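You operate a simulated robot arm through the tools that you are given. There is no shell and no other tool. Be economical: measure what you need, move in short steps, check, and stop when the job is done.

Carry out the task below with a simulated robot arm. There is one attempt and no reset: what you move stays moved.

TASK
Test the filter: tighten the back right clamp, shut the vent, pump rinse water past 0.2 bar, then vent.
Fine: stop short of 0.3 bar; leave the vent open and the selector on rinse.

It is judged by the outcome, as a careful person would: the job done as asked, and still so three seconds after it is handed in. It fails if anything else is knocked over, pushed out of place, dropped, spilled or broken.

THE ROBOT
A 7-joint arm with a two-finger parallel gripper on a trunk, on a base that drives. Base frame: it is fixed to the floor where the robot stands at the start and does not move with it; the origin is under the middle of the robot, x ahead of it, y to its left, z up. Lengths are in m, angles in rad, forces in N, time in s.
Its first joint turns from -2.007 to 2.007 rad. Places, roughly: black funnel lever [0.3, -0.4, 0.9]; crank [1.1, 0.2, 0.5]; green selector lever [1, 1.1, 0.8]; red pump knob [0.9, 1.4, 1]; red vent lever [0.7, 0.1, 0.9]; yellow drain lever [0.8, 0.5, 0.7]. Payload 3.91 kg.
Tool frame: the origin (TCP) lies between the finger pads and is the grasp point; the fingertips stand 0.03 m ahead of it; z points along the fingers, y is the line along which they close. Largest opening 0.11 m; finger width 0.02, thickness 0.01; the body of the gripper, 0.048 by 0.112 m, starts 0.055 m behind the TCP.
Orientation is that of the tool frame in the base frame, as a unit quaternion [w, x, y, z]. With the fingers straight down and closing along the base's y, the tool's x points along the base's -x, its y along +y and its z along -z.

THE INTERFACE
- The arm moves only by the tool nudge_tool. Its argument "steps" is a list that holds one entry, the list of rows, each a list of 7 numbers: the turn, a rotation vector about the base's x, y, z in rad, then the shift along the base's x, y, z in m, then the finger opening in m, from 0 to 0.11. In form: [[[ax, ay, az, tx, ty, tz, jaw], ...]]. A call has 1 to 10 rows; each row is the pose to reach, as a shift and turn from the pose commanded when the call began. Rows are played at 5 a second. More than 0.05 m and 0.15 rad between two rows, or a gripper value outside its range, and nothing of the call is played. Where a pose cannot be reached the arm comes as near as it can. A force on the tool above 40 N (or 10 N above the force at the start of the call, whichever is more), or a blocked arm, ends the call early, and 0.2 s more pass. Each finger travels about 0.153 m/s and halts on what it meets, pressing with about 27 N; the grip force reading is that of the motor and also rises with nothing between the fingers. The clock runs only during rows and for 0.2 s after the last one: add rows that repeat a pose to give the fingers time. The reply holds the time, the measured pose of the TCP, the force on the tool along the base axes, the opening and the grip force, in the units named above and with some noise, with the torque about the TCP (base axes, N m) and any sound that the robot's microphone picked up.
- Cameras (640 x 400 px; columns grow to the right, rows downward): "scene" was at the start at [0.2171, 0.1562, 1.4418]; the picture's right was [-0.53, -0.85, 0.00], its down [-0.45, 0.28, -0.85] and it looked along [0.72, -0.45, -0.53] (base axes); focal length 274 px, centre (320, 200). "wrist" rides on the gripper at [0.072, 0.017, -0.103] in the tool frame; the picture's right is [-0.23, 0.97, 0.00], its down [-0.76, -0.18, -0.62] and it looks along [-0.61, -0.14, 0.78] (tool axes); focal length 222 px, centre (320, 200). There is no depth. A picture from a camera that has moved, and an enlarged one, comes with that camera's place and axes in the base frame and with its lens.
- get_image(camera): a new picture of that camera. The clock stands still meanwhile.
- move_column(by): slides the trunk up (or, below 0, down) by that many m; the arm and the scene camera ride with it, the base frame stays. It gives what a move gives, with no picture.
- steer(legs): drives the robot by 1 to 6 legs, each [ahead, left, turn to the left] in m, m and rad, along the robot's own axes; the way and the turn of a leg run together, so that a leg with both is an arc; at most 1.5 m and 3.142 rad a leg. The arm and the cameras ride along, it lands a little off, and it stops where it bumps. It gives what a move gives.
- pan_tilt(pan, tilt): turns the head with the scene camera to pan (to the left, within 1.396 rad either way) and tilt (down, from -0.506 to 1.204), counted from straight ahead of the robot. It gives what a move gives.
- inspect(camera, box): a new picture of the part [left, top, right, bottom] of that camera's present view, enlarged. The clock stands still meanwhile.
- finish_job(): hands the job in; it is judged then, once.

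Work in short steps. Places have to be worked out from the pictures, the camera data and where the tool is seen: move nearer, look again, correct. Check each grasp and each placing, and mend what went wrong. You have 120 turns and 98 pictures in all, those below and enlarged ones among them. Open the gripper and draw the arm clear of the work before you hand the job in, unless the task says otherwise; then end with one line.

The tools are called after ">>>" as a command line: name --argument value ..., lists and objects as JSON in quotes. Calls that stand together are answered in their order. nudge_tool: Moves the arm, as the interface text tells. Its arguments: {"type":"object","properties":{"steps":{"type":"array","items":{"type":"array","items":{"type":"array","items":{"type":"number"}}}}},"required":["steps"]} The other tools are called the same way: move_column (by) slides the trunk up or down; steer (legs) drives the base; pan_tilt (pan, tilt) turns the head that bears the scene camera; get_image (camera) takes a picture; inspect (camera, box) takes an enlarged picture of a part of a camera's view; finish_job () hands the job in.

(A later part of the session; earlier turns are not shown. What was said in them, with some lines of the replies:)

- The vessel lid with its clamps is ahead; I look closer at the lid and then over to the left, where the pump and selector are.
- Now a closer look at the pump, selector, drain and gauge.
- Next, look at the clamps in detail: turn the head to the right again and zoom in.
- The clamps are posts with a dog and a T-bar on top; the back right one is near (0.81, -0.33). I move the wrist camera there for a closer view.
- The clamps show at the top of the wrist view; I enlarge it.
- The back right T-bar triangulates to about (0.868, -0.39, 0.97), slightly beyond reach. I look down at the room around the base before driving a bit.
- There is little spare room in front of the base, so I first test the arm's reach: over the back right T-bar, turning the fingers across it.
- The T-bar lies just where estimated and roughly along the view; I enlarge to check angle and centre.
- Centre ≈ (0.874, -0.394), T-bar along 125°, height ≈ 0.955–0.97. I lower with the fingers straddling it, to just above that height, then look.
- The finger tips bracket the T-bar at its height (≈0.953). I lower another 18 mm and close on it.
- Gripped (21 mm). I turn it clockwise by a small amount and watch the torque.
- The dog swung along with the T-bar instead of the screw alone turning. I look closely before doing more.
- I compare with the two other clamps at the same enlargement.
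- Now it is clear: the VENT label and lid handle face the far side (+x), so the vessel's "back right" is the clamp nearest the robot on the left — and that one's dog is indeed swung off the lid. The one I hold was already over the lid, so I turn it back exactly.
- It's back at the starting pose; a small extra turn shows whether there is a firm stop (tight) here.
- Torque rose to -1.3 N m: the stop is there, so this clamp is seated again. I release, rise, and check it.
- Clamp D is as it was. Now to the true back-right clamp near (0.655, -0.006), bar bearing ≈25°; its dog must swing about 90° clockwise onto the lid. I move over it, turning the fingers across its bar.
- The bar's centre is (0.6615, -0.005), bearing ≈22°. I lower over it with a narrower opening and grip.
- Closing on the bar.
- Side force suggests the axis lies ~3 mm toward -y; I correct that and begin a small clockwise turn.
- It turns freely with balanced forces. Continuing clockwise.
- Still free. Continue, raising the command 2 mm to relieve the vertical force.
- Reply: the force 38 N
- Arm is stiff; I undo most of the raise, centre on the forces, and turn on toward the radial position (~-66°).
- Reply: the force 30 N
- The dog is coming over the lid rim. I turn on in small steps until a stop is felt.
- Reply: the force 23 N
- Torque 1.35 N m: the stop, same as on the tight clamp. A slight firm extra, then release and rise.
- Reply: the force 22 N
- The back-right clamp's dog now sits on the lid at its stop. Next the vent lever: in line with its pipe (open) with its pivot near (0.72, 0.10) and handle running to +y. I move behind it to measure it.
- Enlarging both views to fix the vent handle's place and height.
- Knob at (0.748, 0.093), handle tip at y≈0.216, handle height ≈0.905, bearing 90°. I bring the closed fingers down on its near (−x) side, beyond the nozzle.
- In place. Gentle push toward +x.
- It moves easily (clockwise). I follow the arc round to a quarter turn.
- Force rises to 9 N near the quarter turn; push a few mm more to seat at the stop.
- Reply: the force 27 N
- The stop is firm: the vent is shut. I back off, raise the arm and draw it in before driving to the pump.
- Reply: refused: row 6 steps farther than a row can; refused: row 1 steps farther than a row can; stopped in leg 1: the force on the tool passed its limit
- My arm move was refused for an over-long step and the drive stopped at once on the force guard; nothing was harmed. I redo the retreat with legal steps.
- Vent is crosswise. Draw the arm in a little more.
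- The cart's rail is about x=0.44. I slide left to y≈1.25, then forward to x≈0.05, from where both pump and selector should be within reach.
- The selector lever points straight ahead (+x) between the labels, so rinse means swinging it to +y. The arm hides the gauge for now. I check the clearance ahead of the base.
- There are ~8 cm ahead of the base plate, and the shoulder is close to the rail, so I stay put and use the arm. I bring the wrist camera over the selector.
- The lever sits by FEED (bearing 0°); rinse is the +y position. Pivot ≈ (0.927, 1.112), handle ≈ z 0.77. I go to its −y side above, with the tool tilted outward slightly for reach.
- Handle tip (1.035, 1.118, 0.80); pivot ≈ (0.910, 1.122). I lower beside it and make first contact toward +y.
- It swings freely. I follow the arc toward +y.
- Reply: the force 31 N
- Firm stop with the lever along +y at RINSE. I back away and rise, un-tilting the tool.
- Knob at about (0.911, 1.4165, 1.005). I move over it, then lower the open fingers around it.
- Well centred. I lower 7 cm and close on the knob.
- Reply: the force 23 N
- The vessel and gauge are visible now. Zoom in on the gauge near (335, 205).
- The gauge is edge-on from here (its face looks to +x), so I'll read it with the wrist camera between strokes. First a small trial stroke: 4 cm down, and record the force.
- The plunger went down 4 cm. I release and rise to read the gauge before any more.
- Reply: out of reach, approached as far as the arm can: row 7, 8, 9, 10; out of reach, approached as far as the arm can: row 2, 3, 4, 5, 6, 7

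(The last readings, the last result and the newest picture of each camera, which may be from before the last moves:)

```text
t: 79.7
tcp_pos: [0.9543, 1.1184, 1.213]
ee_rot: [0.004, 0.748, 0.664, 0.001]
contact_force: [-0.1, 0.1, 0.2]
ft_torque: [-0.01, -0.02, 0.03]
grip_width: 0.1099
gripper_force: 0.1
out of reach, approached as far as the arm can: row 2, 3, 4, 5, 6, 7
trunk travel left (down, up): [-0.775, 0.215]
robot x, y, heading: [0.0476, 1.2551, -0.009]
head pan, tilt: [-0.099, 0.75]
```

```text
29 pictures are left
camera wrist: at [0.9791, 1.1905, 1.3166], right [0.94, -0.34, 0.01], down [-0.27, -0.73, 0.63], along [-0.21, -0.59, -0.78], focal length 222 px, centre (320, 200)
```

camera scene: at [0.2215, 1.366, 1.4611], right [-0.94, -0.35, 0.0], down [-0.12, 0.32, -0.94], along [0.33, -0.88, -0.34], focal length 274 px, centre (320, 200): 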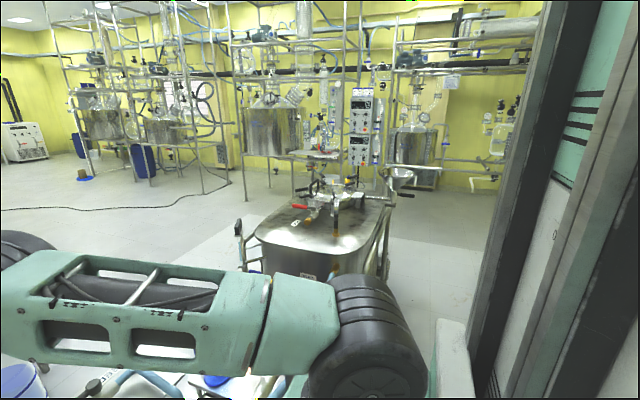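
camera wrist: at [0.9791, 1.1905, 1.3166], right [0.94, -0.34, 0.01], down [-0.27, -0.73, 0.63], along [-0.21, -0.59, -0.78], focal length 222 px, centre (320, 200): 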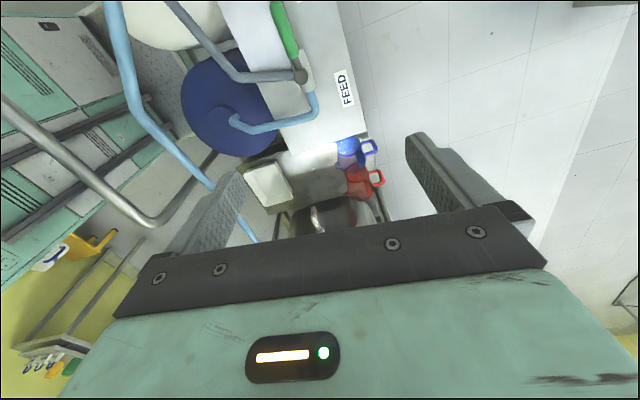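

From here the gripper hides the forward view. Pitching the tool forward ~0.8 rad will bring the gauge into the free part of the wrist view.

>>> nudge_tool --steps '[[[-0.12, 0.045, 0, -0.008, 0, 0, 0.11], [-0.24, 0.09, 0, -0.016, 0, 0, 0.11], [-0.36, 0.135, 0, -0.024, 0, 0, 0.11], [-0.48, 0.18, 0, -0.032, 0, 0, 0.11], [-0.6, 0.225, 0, -0.04, 0, 0, 0.11], [-0.7, 0.265, 0, -0.05, 0, 0, 0.11], [-0.75, 0.28, 0, -0.05, 0, 0, 0.11]]]'

>>> get_image --camera "wrist"

```text
t: 81.3
tcp_pos: [0.9043, 1.118, 1.2128]
ee_rot: [0.187, 0.685, 0.613, -0.345]
contact_force: [0.2, -0.4, -0.4]
ft_torque: [-0.01, 0.0, 0.0]
grip_width: 0.11
gripper_force: 0.0
trunk travel left (down, up): [-0.775, 0.215]
robot x, y, heading: [0.0476, 1.258, -0.011]
head pan, tilt: [-0.099, 0.75]
```

```text
28 pictures are left
camera wrist: at [0.9464, 1.2378, 1.2308], right [0.94, -0.34, 0.0], down [-0.03, -0.09, 1.0], along [-0.33, -0.94, -0.09], focal length 222 px, centre (320, 200)
```

wrist: 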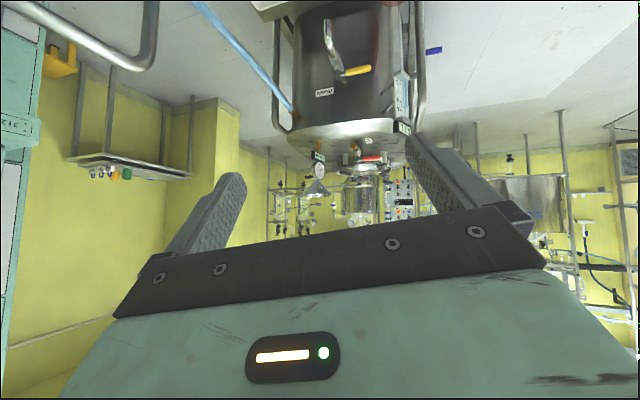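

The gauge appears (upside down) near (318, 168). Zoom in.

>>> inspect --camera "wrist" --box '[304, 152, 336, 184]'

```text
12.50 times, centred on (320, 168) of wrist
camera zoom: at [0.9464, 1.2378, 1.2308], right [0.94, -0.34, 0.0], down [-0.03, -0.09, 1.0], along [-0.33, -0.94, -0.09], focal length 2776 px, centre (320, 600)
```

zoom: 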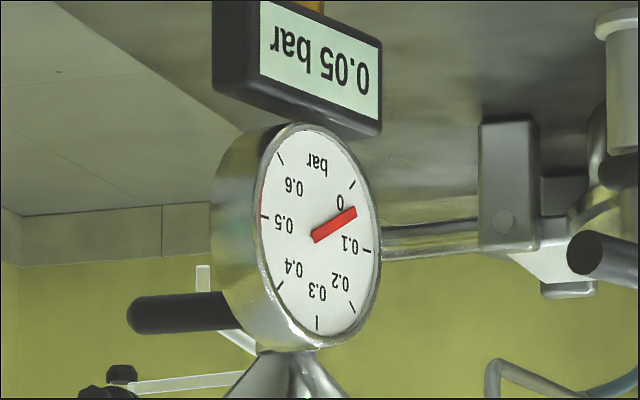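

The display reads 0.05 bar after a 4 cm stroke, so about 15 cm more of down-stroke is needed for ~0.24 bar. I go back over the knob, keeping this yaw.

>>> nudge_tool --steps '[[[0.1, -0.037, 0, 0.001, 0.035, 0, 0.11], [0.22, -0.082, 0, 0.002, 0.07, 0, 0.11], [0.34, -0.127, 0, 0.003, 0.105, 0, 0.11], [0.46, -0.172, 0, 0.004, 0.14, 0, 0.11], [0.58, -0.217, 0, 0.005, 0.18, -0.01, 0.11], [0.68, -0.254, 0, 0.006, 0.22, -0.03, 0.11], [0.75, -0.28, 0, 0.006, 0.26, -0.05, 0.11], [0.75, -0.28, 0, 0.0065, 0.2995, -0.07, 0.11], [0.75, -0.28, 0, 0.0065, 0.2995, -0.113, 0.11]]]'

>>> inspect --camera "wrist" --box '[160, 40, 480, 240]'

```text
t: 83.3
tcp_pos: [0.9104, 1.4193, 1.0995]
ee_rot: [0.005, 0.746, 0.666, 0.001]
contact_force: [0.4, 0.2, -0.2]
ft_torque: [0.0, -0.04, 0.0]
grip_width: 0.1101
gripper_force: 0.0
trunk travel left (down, up): [-0.775, 0.215]
robot x, y, heading: [0.0431, 1.2533, -0.01]
head pan, tilt: [-0.099, 0.75]
```

```text
2.00 times, centred on (320, 140) of wrist
camera zoom: at [0.9341, 1.4903, 1.2032], right [0.94, -0.34, 0.01], down [-0.27, -0.73, 0.63], along [-0.2, -0.59, -0.78], focal length 444 px, centre (320, 320)
```

zoom: 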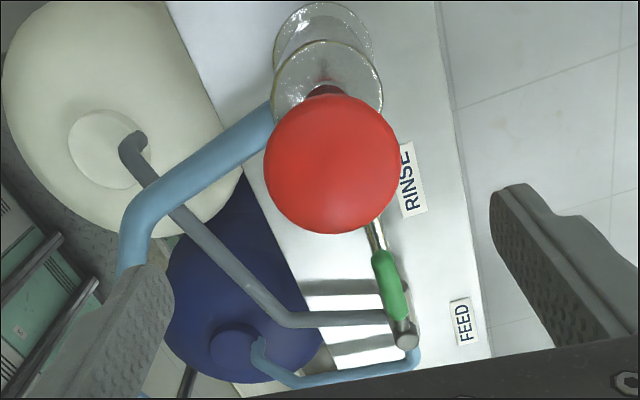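

Knob stayed down, well centred. Lower and grip it.

>>> nudge_tool --steps '[[[0, 0, 0, 0.001, -0.002, -0.045, 0.11], [0, 0, 0, 0.001, -0.002, -0.09, 0.11], [0, 0, 0, 0.001, -0.002, -0.1325, 0.11], [0, 0, 0, 0.001, -0.002, -0.1325, 0.08], [0, 0, 0, 0.001, -0.002, -0.1325, 0.05], [0, 0, 0, 0.001, -0.002, -0.1325, 0.04], [0, 0, 0, 0.001, -0.002, -0.1325, 0.04]]]'

```text
t: 84.6
tcp_pos: [0.9179, 1.4147, 0.967]
ee_rot: [0.009, 0.747, 0.664, 0.005]
contact_force: [14.9, 3.7, -7.8]
ft_torque: [0.08, 0.34, -0.11]
grip_width: 0.062
gripper_force: 21.5
trunk travel left (down, up): [-0.775, 0.215]
robot x, y, heading: [0.0472, 1.2537, -0.009]
head pan, tilt: [-0.099, 0.75]
stopped in row 6: the force on the tool passed its limit (the readings are from after the stop); the commanded pose is now the measured one
```

Gripped (62 mm) though off by a few mm; I ease toward +x and stroke down to the end.

>>> nudge_tool --steps '[[[0, 0, 0, 0.001, 0, 0, 0.04], [0, 0, 0, 0.001, 0, -0.01, 0.04], [0, 0, 0, 0.001, 0, -0.02, 0.04], [0, 0, 0, 0.001, 0, -0.03, 0.04], [0, 0, 0, 0.001, 0, -0.035, 0.04]]]'

>>> inspect --camera "scene" --box '[220, 90, 380, 250]'

```text
t: 85.8
tcp_pos: [0.9164, 1.4155, 0.9348]
ee_rot: [0.008, 0.746, 0.666, 0.007]
contact_force: [12.2, 5.2, 7.3]
ft_torque: [-0.17, 0.08, -0.15]
grip_width: 0.0615
gripper_force: 45.0
trunk travel left (down, up): [-0.775, 0.215]
robot x, y, heading: [0.0465, 1.2529, -0.009]
head pan, tilt: [-0.099, 0.75]
```

```text
2.50 times, centred on (300, 170) of scene
camera zoom: at [0.2717, 1.4456, 1.4254], right [-0.11, -0.99, 0.0], down [-0.68, 0.07, -0.73], along [0.73, -0.08, -0.68], focal length 685 px, centre (370, 275)
```

zoom: 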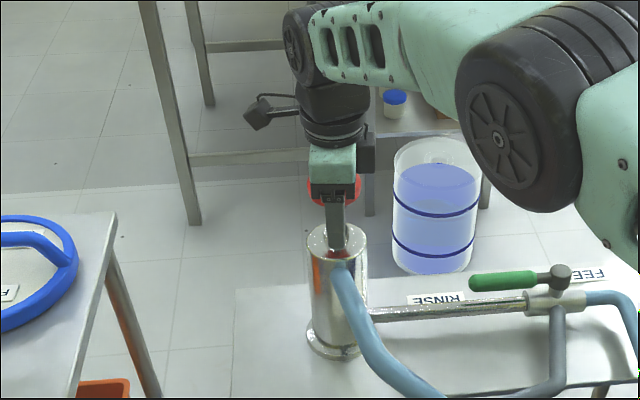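

No end stop yet and force is steady (~7 N). Now one full up stroke of 7 cm, then down 7 cm.

>>> nudge_tool --steps '[[[0, 0, 0, 0, 0, 0.012, 0.04], [0, 0, 0, 0, 0, 0.024, 0.04], [0, 0, 0, 0, 0, 0.036, 0.04], [0, 0, 0, 0, 0, 0.048, 0.04], [0, 0, 0, 0, 0, 0.06, 0.04], [0, 0, 0, 0, 0, 0.069, 0.04], [0, 0, 0, 0, 0, 0.069, 0.04]]]'

>>> inspect --camera "scene" --box '[220, 90, 380, 250]'

```text
t: 86.8
tcp_pos: [0.9175, 1.4139, 0.9681]
ee_rot: [0.007, 0.748, 0.664, 0.001]
contact_force: [23.6, 7.8, -18.6]
ft_torque: [0.29, 0.27, -0.1]
grip_width: 0.0616
gripper_force: 45.2
trunk travel left (down, up): [-0.775, 0.215]
robot x, y, heading: [0.0471, 1.2512, -0.014]
head pan, tilt: [-0.099, 0.75]
stopped in row 4: the force on the tool passed its limit (the readings are from after the stop); the commanded pose is now the measured one
```

```text
2.50 times, centred on (300, 170) of scene
camera zoom: at [0.274, 1.4462, 1.4247], right [-0.11, -0.99, 0.0], down [-0.68, 0.07, -0.73], along [0.73, -0.08, -0.68], focal length 685 px, centre (370, 275)
```

zoom: 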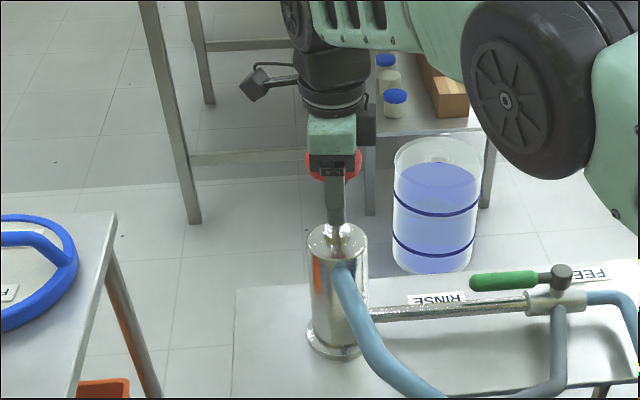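

The knob is back at its top: it springs up on release, and I'm gripping it 37 mm low. I re-grip at the proper height.

>>> nudge_tool --steps '[[[0, 0, 0, 0, 0, 0, 0.08], [0, 0, 0, 0, 0, 0, 0.09], [0, 0, 0, -0.001, 0.002, 0.02, 0.09], [0, 0, 0, -0.001, 0.002, 0.034, 0.09], [0, 0, 0, -0.001, 0.002, 0.034, 0.07], [0, 0, 0, -0.001, 0.002, 0.034, 0.055], [0, 0, 0, -0.001, 0.002, 0.034, 0.055], [0, 0, 0, -0.001, 0.002, 0.034, 0.055]]]'

```text
t: 88.6
tcp_pos: [0.9162, 1.4168, 1.006]
ee_rot: [0.008, 0.747, 0.665, 0.003]
contact_force: [31.1, 2.2, -0.4]
ft_torque: [-0.2, -0.28, -0.18]
grip_width: 0.0616
gripper_force: 44.8
trunk travel left (down, up): [-0.775, 0.215]
robot x, y, heading: [0.0494, 1.2559, -0.012]
head pan, tilt: [-0.099, 0.75]
```

Ease the side force by a shift to +x, then two strokes of 4 cm (expected to bring it to ≈0.19 bar, safely below 0.3).

>>> nudge_tool --steps '[[[0, 0, 0, 0.0015, 0, 0, 0.055], [0, 0, 0, 0.0015, 0, -0.013, 0.055], [0, 0, 0, 0.0015, 0, -0.026, 0.055], [0, 0, 0, 0.0015, 0, -0.04, 0.055], [0, 0, 0, 0.0015, 0, -0.04, 0.055], [0, 0, 0, 0.0015, 0, -0.027, 0.055], [0, 0, 0, 0.0015, 0, -0.013, 0.055], [0, 0, 0, 0.0015, 0, 0.0, 0.055], [0, 0, 0, 0.0015, 0, 0.0, 0.055]]]'

```text
t: 90.6
tcp_pos: [0.9164, 1.4154, 1.0049]
ee_rot: [0.007, 0.747, 0.664, 0.002]
contact_force: [29.9, -0.2, 2.6]
ft_torque: [0.49, -0.1, -0.16]
grip_width: 0.0614
gripper_force: 45.3
trunk travel left (down, up): [-0.775, 0.215]
robot x, y, heading: [0.0445, 1.2501, -0.007]
head pan, tilt: [-0.099, 0.75]
```

Second 4 cm stroke, then release at the top.

>>> nudge_tool --steps '[[[0, 0, 0, 0.001, 0, -0.013, 0.055], [0, 0, 0, 0.001, 0, -0.026, 0.055], [0, 0, 0, 0.001, 0, -0.04, 0.055], [0, 0, 0, 0.001, 0, -0.04, 0.055], [0, 0, 0, 0.001, 0, -0.027, 0.055], [0, 0, 0, 0.001, 0, -0.013, 0.055], [0, 0, 0, 0.001, 0, 0.0, 0.055], [0, 0, 0, 0.001, 0, 0.0, 0.08], [0, 0, 0, 0.001, 0, 0.0, 0.11], [0, 0, 0, 0.001, 0, 0.0, 0.11]]]'

>>> nudge_tool --steps '[[[0, 0, 0, 0, 0, 0.045, 0.11], [0, 0, 0, 0, 0, 0.09, 0.11], [0, 0, 0, -0.002, -0.03, 0.12, 0.11], [-0.12, 0.045, 0, -0.004, -0.065, 0.15, 0.11], [-0.24, 0.09, 0, -0.006, -0.1, 0.175, 0.11], [-0.36, 0.135, 0, -0.006, -0.14, 0.195, 0.11], [-0.48, 0.18, 0, -0.008, -0.18, 0.205, 0.11], [-0.6, 0.225, 0, -0.01, -0.22, 0.205, 0.11], [-0.7, 0.265, 0, -0.012, -0.26, 0.205, 0.11], [-0.75, 0.28, 0, -0.012, -0.299, 0.205, 0.11]]]'

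>>> inspect --camera "wrist" --box '[304, 152, 336, 184]'

```text
t: 92.8
tcp_pos: [0.9137, 1.4175, 1.0061]
ee_rot: [0.006, 0.747, 0.665, 0.001]
contact_force: [0.3, -0.1, 0.2]
ft_torque: [0.0, 0.0, 0.01]
grip_width: 0.1101
gripper_force: 0.1
trunk travel left (down, up): [-0.775, 0.215]
robot x, y, heading: [0.0482, 1.2534, -0.008]
head pan, tilt: [-0.099, 0.75]
```

```text
t: 95.0
tcp_pos: [0.9052, 1.119, 1.211]
ee_rot: [0.188, 0.685, 0.614, -0.344]
contact_force: [0.0, 0.2, -1.5]
ft_torque: [-0.02, -0.03, -0.03]
grip_width: 0.11
gripper_force: 0.0
out of reach, approached as far as the arm can: row 6, 7, 8
trunk travel left (down, up): [-0.775, 0.215]
robot x, y, heading: [0.0474, 1.2522, -0.011]
head pan, tilt: [-0.099, 0.75]
```

```text
12.50 times, centred on (320, 168) of wrist
camera zoom: at [0.9466, 1.2384, 1.2292], right [0.94, -0.33, 0.0], down [-0.03, -0.09, 1.0], along [-0.33, -0.94, -0.09], focal length 2776 px, centre (320, 600)
```

zoom: 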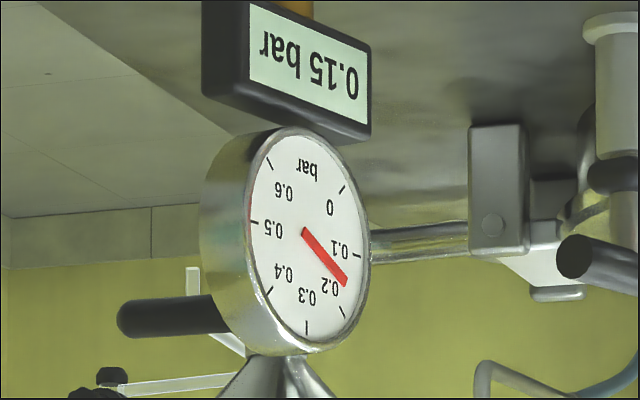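

0.15 bar. Two more 4 cm strokes should give ≈0.25 bar. Back to the knob, which is now at its top (grip z ≈ 1.005).

>>> nudge_tool --steps '[[[0.1, -0.037, 0, 0.001, 0.035, 0, 0.11], [0.22, -0.082, 0, 0.002, 0.07, 0, 0.11], [0.34, -0.127, 0, 0.003, 0.105, 0, 0.11], [0.46, -0.172, 0, 0.004, 0.14, 0, 0.11], [0.58, -0.217, 0, 0.005, 0.18, -0.01, 0.11], [0.68, -0.254, 0, 0.006, 0.22, -0.03, 0.11], [0.75, -0.28, 0, 0.008, 0.26, -0.05, 0.11], [0.75, -0.28, 0, 0.009, 0.2985, -0.075, 0.11], [0.75, -0.28, 0, 0.009, 0.2985, -0.12, 0.11], [0.75, -0.28, 0, 0.009, 0.2985, -0.12, 0.11]]]'

>>> inspect --camera "wrist" --box '[160, 40, 480, 240]'

```text
t: 97.2
tcp_pos: [0.9126, 1.4178, 1.0917]
ee_rot: [0.007, 0.747, 0.665, 0.001]
contact_force: [0.3, 0.5, 0.0]
ft_torque: [0.0, 0.01, 0.03]
grip_width: 0.1101
gripper_force: 0.1
trunk travel left (down, up): [-0.775, 0.215]
robot x, y, heading: [0.0475, 1.2536, -0.011]
head pan, tilt: [-0.099, 0.75]
```

```text
2.00 times, centred on (320, 140) of wrist
camera zoom: at [0.9359, 1.489, 1.195], right [0.94, -0.34, 0.01], down [-0.27, -0.73, 0.63], along [-0.2, -0.59, -0.78], focal length 444 px, centre (320, 320)
```

zoom: 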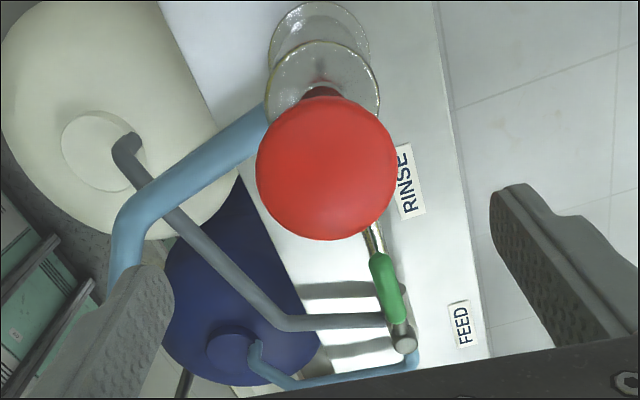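

Knob centre ≈ (0.917, 1.421). Lower, grip.

>>> nudge_tool --steps '[[[0, 0, 0, 0.004, 0.001, -0.045, 0.11], [0, 0, 0, 0.004, 0.001, -0.087, 0.11], [0, 0, 0, 0.004, 0.001, -0.087, 0.08], [0, 0, 0, 0.004, 0.001, -0.087, 0.055], [0, 0, 0, 0.004, 0.001, -0.087, 0.055], [0, 0, 0, 0.004, 0.001, -0.087, 0.055]]]'

```text
t: 98.6
tcp_pos: [0.9162, 1.4175, 1.0048]
ee_rot: [0.007, 0.748, 0.664, 0.001]
contact_force: [10.5, 1.4, -0.7]
ft_torque: [0.18, -0.61, -0.15]
grip_width: 0.0617
gripper_force: 44.8
trunk travel left (down, up): [-0.775, 0.215]
robot x, y, heading: [0.0467, 1.2538, -0.011]
head pan, tilt: [-0.099, 0.75]
```

Good grip. First of the two strokes.

>>> nudge_tool --steps '[[[0, 0, 0, 0, 0, -0.013, 0.055], [0, 0, 0, 0, 0, -0.026, 0.055], [0, 0, 0, 0, 0, -0.04, 0.055], [0, 0, 0, 0, 0, -0.04, 0.055], [0, 0, 0, 0, 0, -0.027, 0.055], [0, 0, 0, 0, 0, -0.013, 0.055], [0, 0, 0, 0, 0, 0.0, 0.055], [0, 0, 0, 0, 0, 0.0, 0.055]]]'

>>> nudge_tool --steps '[[[0, 0, 0, 0, 0, -0.013, 0.055], [0, 0, 0, 0, 0, -0.026, 0.055], [0, 0, 0, 0, 0, -0.04, 0.055], [0, 0, 0, 0, 0, -0.04, 0.055], [0, 0, 0, 0, 0, -0.027, 0.055], [0, 0, 0, 0, 0, -0.013, 0.055], [0, 0, 0, 0, 0, 0.0, 0.055], [0, 0, 0, 0, 0, 0.0, 0.08], [0, 0, 0, 0, 0, 0.0, 0.11], [0, 0, 0, 0, 0, 0.0, 0.11]]]'

```text
t: 100.4
tcp_pos: [0.9168, 1.4166, 1.0028]
ee_rot: [0.005, 0.746, 0.665, 0.0]
contact_force: [5.2, 3.9, 4.1]
ft_torque: [0.19, 0.11, -0.19]
grip_width: 0.0614
gripper_force: 45.0
trunk travel left (down, up): [-0.775, 0.215]
robot x, y, heading: [0.0475, 1.2535, -0.015]
head pan, tilt: [-0.099, 0.75]
```

```text
t: 102.6
tcp_pos: [0.9158, 1.4164, 1.0019]
ee_rot: [0.007, 0.747, 0.665, 0.001]
contact_force: [0.5, -0.4, 0.2]
ft_torque: [0.02, -0.02, -0.04]
grip_width: 0.1097
gripper_force: 0.1
trunk travel left (down, up): [-0.775, 0.215]
robot x, y, heading: [0.0428, 1.2557, -0.008]
head pan, tilt: [-0.099, 0.75]
```

Two strokes done and released. Now rise and read the gauge.

>>> nudge_tool --steps '[[[0, 0, 0, 0, 0, 0.045, 0.11], [0, 0, 0, 0, 0, 0.09, 0.11], [0, 0, 0, -0.002, -0.03, 0.12, 0.11], [-0.12, 0.045, 0, -0.004, -0.065, 0.15, 0.11], [-0.24, 0.09, 0, -0.006, -0.1, 0.175, 0.11], [-0.36, 0.135, 0, -0.006, -0.14, 0.195, 0.11], [-0.48, 0.18, 0, -0.008, -0.18, 0.205, 0.11], [-0.6, 0.225, 0, -0.01, -0.22, 0.205, 0.11], [-0.7, 0.265, 0, -0.012, -0.26, 0.205, 0.11], [-0.75, 0.28, 0, -0.012, -0.299, 0.205, 0.11]]]'

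>>> inspect --camera "wrist" --box '[304, 152, 336, 184]'

```text
t: 104.8
tcp_pos: [0.9052, 1.1174, 1.2082]
ee_rot: [0.187, 0.686, 0.613, -0.345]
contact_force: [0.5, 0.8, 0.2]
ft_torque: [-0.04, 0.0, -0.01]
grip_width: 0.1102
gripper_force: 0.1
out of reach, approached as far as the arm can: row 6, 7, 8
trunk travel left (down, up): [-0.775, 0.215]
robot x, y, heading: [0.0453, 1.2537, -0.01]
head pan, tilt: [-0.099, 0.75]
```

```text
12.50 times, centred on (320, 168) of wrist
camera zoom: at [0.9456, 1.2378, 1.2265], right [0.94, -0.33, 0.0], down [-0.03, -0.09, 1.0], along [-0.33, -0.94, -0.09], focal length 2776 px, centre (320, 600)
```

zoom: 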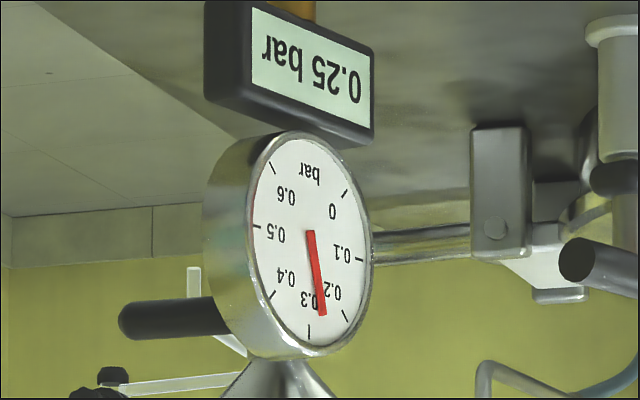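

0.25 bar: above 0.2 and below 0.3. Now I retract the arm to drive back to the vent.

>>> nudge_tool --steps '[[[0.1, -0.037, 0, -0.02, 0.01, 0, 0.08], [0.22, -0.082, 0, -0.04, 0.02, 0.005, 0.05], [0.34, -0.127, 0, -0.06, 0.03, 0.01, 0.02], [0.46, -0.172, 0, -0.08, 0.04, 0.015, 0.0], [0.58, -0.217, 0, -0.1, 0.05, 0.02, 0.0], [0.68, -0.254, 0, -0.12, 0.06, 0.03, 0.0], [0.75, -0.28, 0, -0.14, 0.07, 0.04, 0.0], [0.75, -0.28, 0, -0.17, 0.09, 0.05, 0.0]]]'

>>> nudge_tool --steps '[[[0, 0, 0.14, -0.01, 0, 0, 0.0], [0, 0, 0.28, -0.02, 0, 0, 0.0], [0, 0, 0.42, -0.03, 0, 0, 0.0], [0, 0, 0.56, -0.04, 0, 0, 0.0], [0, 0, 0.7, -0.05, 0, 0, 0.0], [0, 0, 0.84, -0.06, 0.01, 0, 0.0], [0, 0, 0.98, -0.07, 0.02, 0, 0.0], [0, 0, 1.12, -0.09, 0.03, 0, 0.0], [0, 0, 1.26, -0.1, 0.04, 0, 0.0], [0, 0, 1.4, -0.11, 0.05, 0, 0.0]]]'

```text
t: 106.6
tcp_pos: [0.7354, 1.2079, 1.2575]
ee_rot: [0.006, 0.747, 0.664, 0.001]
contact_force: [-0.2, -0.3, -1.2]
ft_torque: [0.0, 0.03, -0.02]
grip_width: 0.0
gripper_force: 26.9
trunk travel left (down, up): [-0.775, 0.215]
robot x, y, heading: [0.0455, 1.2505, -0.009]
head pan, tilt: [-0.099, 0.75]
```

```text
t: 108.8
tcp_pos: [0.6246, 1.2581, 1.2582]
ee_rot: [0.004, 0.141, 0.99, 0.004]
contact_force: [-0.8, 0.2, -0.8]
ft_torque: [0.0, 0.0, 0.03]
grip_width: 0.0
gripper_force: 27.3
trunk travel left (down, up): [-0.775, 0.215]
robot x, y, heading: [0.0482, 1.252, -0.007]
head pan, tilt: [-0.099, 0.75]
```

Drive the same way back: rearward, right, forward to the starting place.

>>> steer --legs '[[-0.3, 0, 0], [0, -1.25, 0], [0.25, 0, 0.008]]'

>>> pan_tilt --pan 0.0 --tilt 0.7

>>> get_image --camera "scene"

```text
t: 118.2
tcp_pos: [0.5691, 0.0147, 1.2573]
ee_rot: [0.004, 0.139, 0.99, 0.004]
contact_force: [-0.4, -1.3, -0.3]
ft_torque: [0.06, 0.01, -0.02]
grip_width: 0.0
gripper_force: 26.7
trunk travel left (down, up): [-0.775, 0.215]
robot x, y, heading: [-0.0059, 0.002, -0.004]
head pan, tilt: [-0.099, 0.75]
```

```text
t: 118.8
tcp_pos: [0.5691, 0.0145, 1.2578]
ee_rot: [0.005, 0.139, 0.99, 0.005]
contact_force: [0.3, -0.2, -0.3]
ft_torque: [0.0, -0.01, -0.04]
grip_width: 0.0
gripper_force: 27.0
trunk travel left (down, up): [-0.775, 0.215]
robot x, y, heading: [-0.0083, 0.0015, 0.002]
head pan, tilt: [0.0, 0.7]
```

```text
20 pictures are left
camera scene: at [0.2174, 0.2069, 1.4297], right [0.0, -1.0, 0.0], down [-0.64, 0.0, -0.76], along [0.76, 0.0, -0.64], focal length 274 px, centre (320, 200)
```

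scene: 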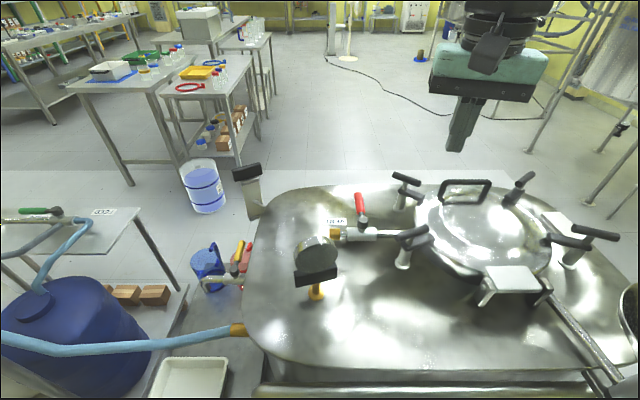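

Back at the vessel. Zoom in to fix the vent lever and its surroundings.

>>> inspect --camera "scene" --box '[290, 160, 450, 260]'

```text
4.00 times, centred on (370, 210) of scene
camera zoom: at [0.2174, 0.2069, 1.4297], right [0.0, -1.0, 0.0], down [-0.64, 0.0, -0.76], along [0.76, 0.0, -0.64], focal length 1096 px, centre (120, 160)
```

zoom: 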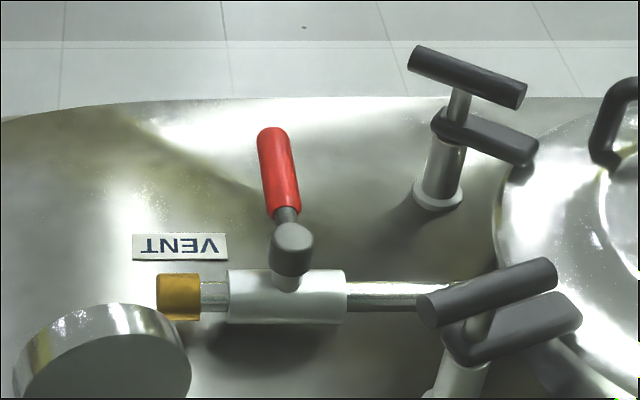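

Handle runs +x from (0.742, 0.092). I come down on its −y side at x≈0.808, clear of the clamp.

>>> nudge_tool --steps '[[[0, 0, 0.05, 0.04, 0.004, -0.02, 0.0], [0, 0, 0.1, 0.08, 0.008, -0.04, 0.0], [0, 0, 0.15, 0.12, 0.012, -0.06, 0.0], [0, 0, 0.2, 0.16, 0.018, -0.085, 0.0], [0, 0, 0.25, 0.2, 0.024, -0.11, 0.0], [0, 0, 0.28, 0.239, 0.029, -0.135, 0.0], [0, 0, 0.28, 0.239, 0.029, -0.18, 0.0], [0, 0, 0.28, 0.239, 0.029, -0.225, 0.0], [0, 0, 0.28, 0.239, 0.029, -0.27, 0.0], [0, 0, 0.28, 0.239, 0.029, -0.295, 0.0]]]'

>>> inspect --camera "scene" --box '[290, 160, 450, 260]'

```text
t: 121.0
tcp_pos: [0.8108, 0.0419, 0.9643]
ee_rot: [0.003, -0.001, 1.0, 0.005]
contact_force: [-0.4, 0.1, 0.7]
ft_torque: [0.0, -0.01, -0.01]
grip_width: 0.0
gripper_force: 26.9
trunk travel left (down, up): [-0.775, 0.215]
robot x, y, heading: [-0.0094, 0.001, -0.003]
head pan, tilt: [0.0, 0.7]
```

```text
4.00 times, centred on (370, 210) of scene
camera zoom: at [0.2173, 0.2069, 1.4298], right [0.0, -1.0, 0.0], down [-0.64, 0.0, -0.77], along [0.77, 0.0, -0.64], focal length 1096 px, centre (120, 160)
```

zoom: 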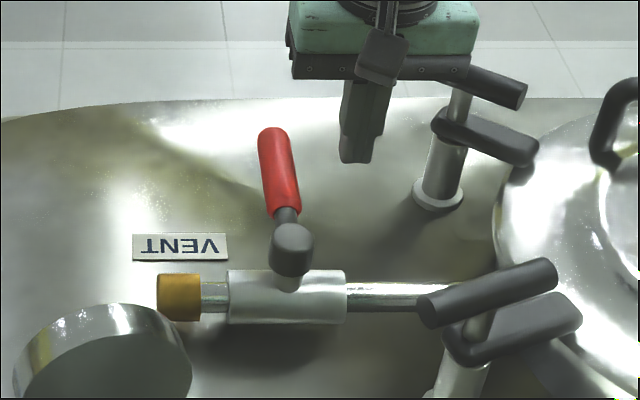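

Clear. Lower, then push to +y along the arc.

>>> nudge_tool --steps '[[[0, 0, 0, 0, 0, -0.042, 0.0], [0, 0, 0, 0, 0.03, -0.042, 0.0], [0, 0, 0, 0, 0.065, -0.042, 0.0], [0, 0, 0, -0.008, 0.083, -0.042, 0.0], [0, 0, 0, -0.018, 0.098, -0.042, 0.0], [0, 0, 0, -0.032, 0.11, -0.042, 0.0], [0, 0, 0, -0.046, 0.116, -0.042, 0.0], [0, 0, 0, -0.046, 0.116, -0.042, 0.0]]]'

>>> inspect --camera "scene" --box '[260, 160, 420, 260]'

```text
t: 122.8
tcp_pos: [0.7661, 0.1592, 0.921]
ee_rot: [0.007, 0.0, 1.0, 0.006]
contact_force: [20.2, -2.7, -4.0]
ft_torque: [0.11, -0.29, 0.05]
grip_width: 0.0
gripper_force: 26.7
trunk travel left (down, up): [-0.775, 0.215]
robot x, y, heading: [-0.0085, 0.0016, -0.0]
head pan, tilt: [0.0, 0.7]
```

```text
4.00 times, centred on (340, 210) of scene
camera zoom: at [0.2188, 0.2068, 1.4294], right [0.0, -1.0, 0.0], down [-0.64, 0.0, -0.76], along [0.76, 0.0, -0.64], focal length 1096 px, centre (240, 160)
```

zoom: 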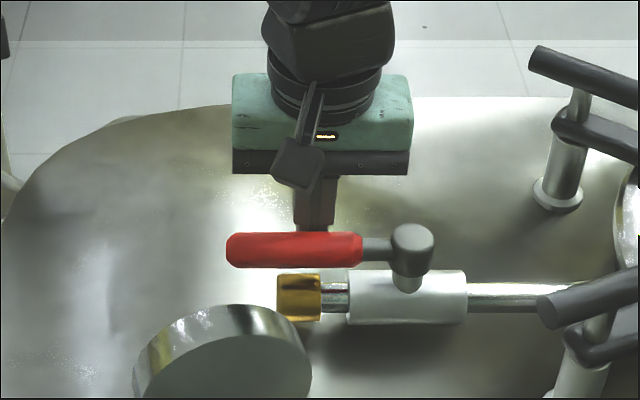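

The lever is back in line with the pipe, firm at its open stop. I back off and raise the arm clear, opening the gripper.

>>> nudge_tool --steps '[[[0, 0, 0, 0.015, 0, 0, 0.0], [0, 0, 0, 0.03, 0, 0.01, 0.0], [0, 0, 0, 0.03, 0, 0.055, 0.0], [0, 0, 0, 0.03, 0, 0.1, 0.0], [0, 0, 0, 0.02, 0, 0.145, 0.03], [0, 0, 0, 0.0, 0, 0.19, 0.06], [0, 0, 0, -0.03, -0.02, 0.22, 0.09], [0, 0, 0, -0.065, -0.05, 0.24, 0.11], [0, 0, 0, -0.1, -0.08, 0.26, 0.11], [0, 0, 0, -0.135, -0.11, 0.28, 0.11]]]'

>>> get_image --camera "scene"

>>> inspect --camera "scene" --box '[280, 160, 480, 300]'

```text
refused: row 8 steps farther than a row can; nothing moved
```

```text
16 pictures are left
camera scene: at [0.2188, 0.2068, 1.4294], right [0.0, -1.0, 0.0], down [-0.64, 0.0, -0.76], along [0.76, 0.0, -0.64], focal length 274 px, centre (320, 200)
```

scene: 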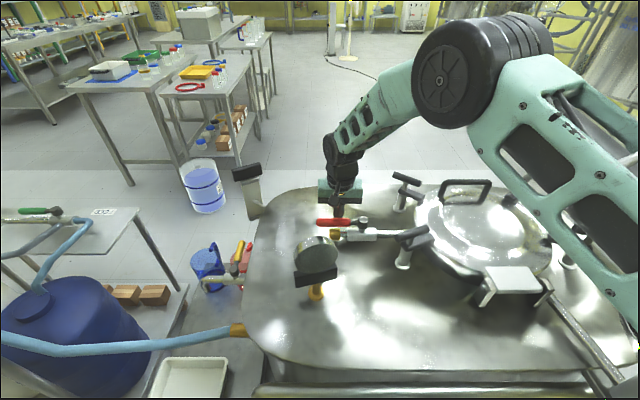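

```text
2.86 times, centred on (380, 230) of scene
camera zoom: at [0.2188, 0.2068, 1.4294], right [0.0, -1.0, 0.0], down [-0.64, 0.0, -0.76], along [0.76, 0.0, -0.64], focal length 783 px, centre (149, 114)
```

zoom: 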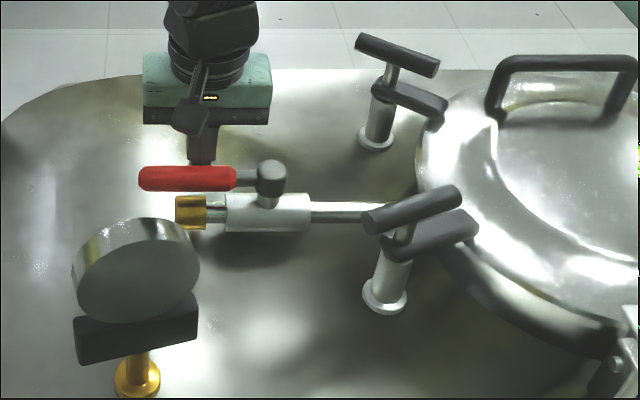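

A row was slightly too long; I repeat the retreat with shorter steps. I also swing toward a view of the gauge from above +y.

>>> nudge_tool --steps '[[[0, 0, 0, 0.015, 0, 0, 0.0], [0, 0, 0, 0.03, 0, 0.01, 0.0], [0, 0, 0, 0.03, 0, 0.055, 0.0], [0, 0, 0, 0.03, 0, 0.1, 0.0], [0, 0, 0, 0.03, 0.01, 0.145, 0.03], [0, 0, -0.14, 0.03, 0.04, 0.175, 0.06], [0, 0, -0.28, 0.03, 0.075, 0.2, 0.09], [0, 0, -0.42, 0.03, 0.11, 0.22, 0.11], [0, 0, -0.56, 0.03, 0.145, 0.24, 0.11], [0, 0, -0.7, 0.03, 0.18, 0.26, 0.11]]]'

>>> nudge_tool --steps '[[[0, 0, -0.14, 0.0, 0.03, 0, 0.11], [0, 0, -0.28, 0.0, 0.06, 0, 0.11], [0, 0, -0.42, 0.0, 0.09, 0, 0.11], [0, 0, -0.56, 0.0, 0.12, 0, 0.11], [0, 0, -0.7, 0.0, 0.14, 0, 0.11], [0, 0, -0.84, 0.0, 0.16, 0, 0.11], [0, 0, -0.98, 0.0, 0.16, 0, 0.11], [0, 0, -1.1, 0.0, 0.16, 0, 0.11]]]'

>>> get_image --camera "wrist"

```text
t: 125.0
tcp_pos: [0.7597, 0.3215, 1.1742]
ee_rot: [0.005, 0.344, 0.939, 0.004]
contact_force: [0.7, -0.3, -1.2]
ft_torque: [0.04, 0.04, -0.02]
grip_width: 0.1099
gripper_force: 0.1
out of reach, approached as far as the arm can: row 9, 10
trunk travel left (down, up): [-0.775, 0.215]
robot x, y, heading: [-0.0127, 0.0023, -0.001]
head pan, tilt: [0.0, 0.7]
```

```text
t: 126.8
tcp_pos: [0.6743, 0.4047, 1.1555]
ee_rot: [0.006, 0.783, 0.622, 0.002]
contact_force: [0.6, 1.7, 0.9]
ft_torque: [0.04, 0.0, 0.0]
grip_width: 0.1101
gripper_force: 0.1
out of reach, approached as far as the arm can: row 1, 2, 3, 4, 5, 6, 7, 8
trunk travel left (down, up): [-0.775, 0.215]
robot x, y, heading: [-0.0111, 0.0051, 0.0]
head pan, tilt: [0.0, 0.7]
```

```text
14 pictures are left
camera wrist: at [0.7056, 0.4734, 1.2591], right [0.9, -0.44, 0.01], down [-0.35, -0.7, 0.62], along [-0.27, -0.56, -0.78], focal length 222 px, centre (320, 200)
```

wrist: 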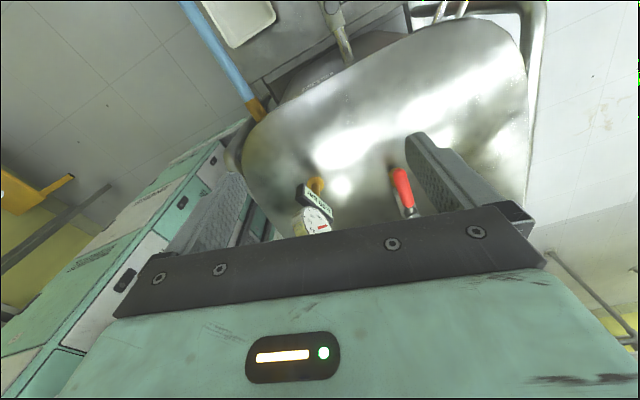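

The gauge is in view; zoom in.

>>> inspect --camera "wrist" --box '[290, 175, 350, 240]'

```text
6.15 times, centred on (320, 208) of wrist
camera zoom: at [0.7056, 0.4734, 1.2591], right [0.9, -0.44, 0.01], down [-0.35, -0.7, 0.62], along [-0.27, -0.56, -0.78], focal length 1367 px, centre (320, 154)
```

zoom: 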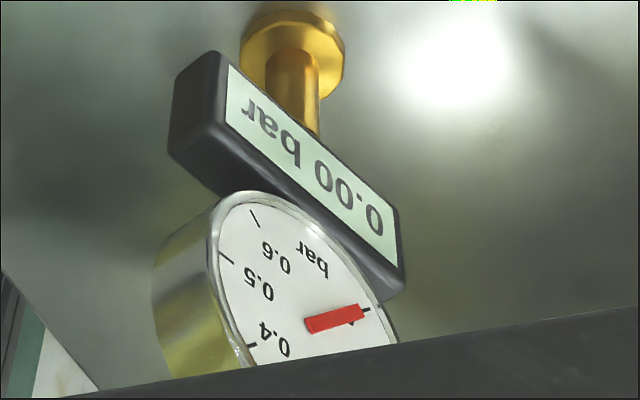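

The gauge reads 0.00 bar, so the filter has vented. I lift the open gripper a little further clear and hand the job in.

>>> nudge_tool --steps '[[[0, 0, 0, -0.02, 0, 0.03, 0.11], [0, 0, 0, -0.04, 0, 0.06, 0.11]]]'

>>> finish_job

```text
t: 127.4
tcp_pos: [0.633, 0.4059, 1.2146]
ee_rot: [0.007, 0.783, 0.622, 0.0]
contact_force: [-0.3, 0.6, -0.7]
ft_torque: [-0.03, 0.01, 0.02]
grip_width: 0.1101
gripper_force: 0.0
trunk travel left (down, up): [-0.775, 0.215]
robot x, y, heading: [-0.0103, -0.0, -0.0]
head pan, tilt: [0.0, 0.7]
```

```text
The job is handed in.
```

The filter test is done: I tightened the back right clamp to its stop, shut the vent, set the selector to rinse, pumped to 0.25 bar, then vented; the gauge now reads 0.00 bar, with the vent open and the selector still on rinse. I took "back right" as seen from the VENT-label side; before that I had turned the wrong clamp slightly and set it back against its stop.
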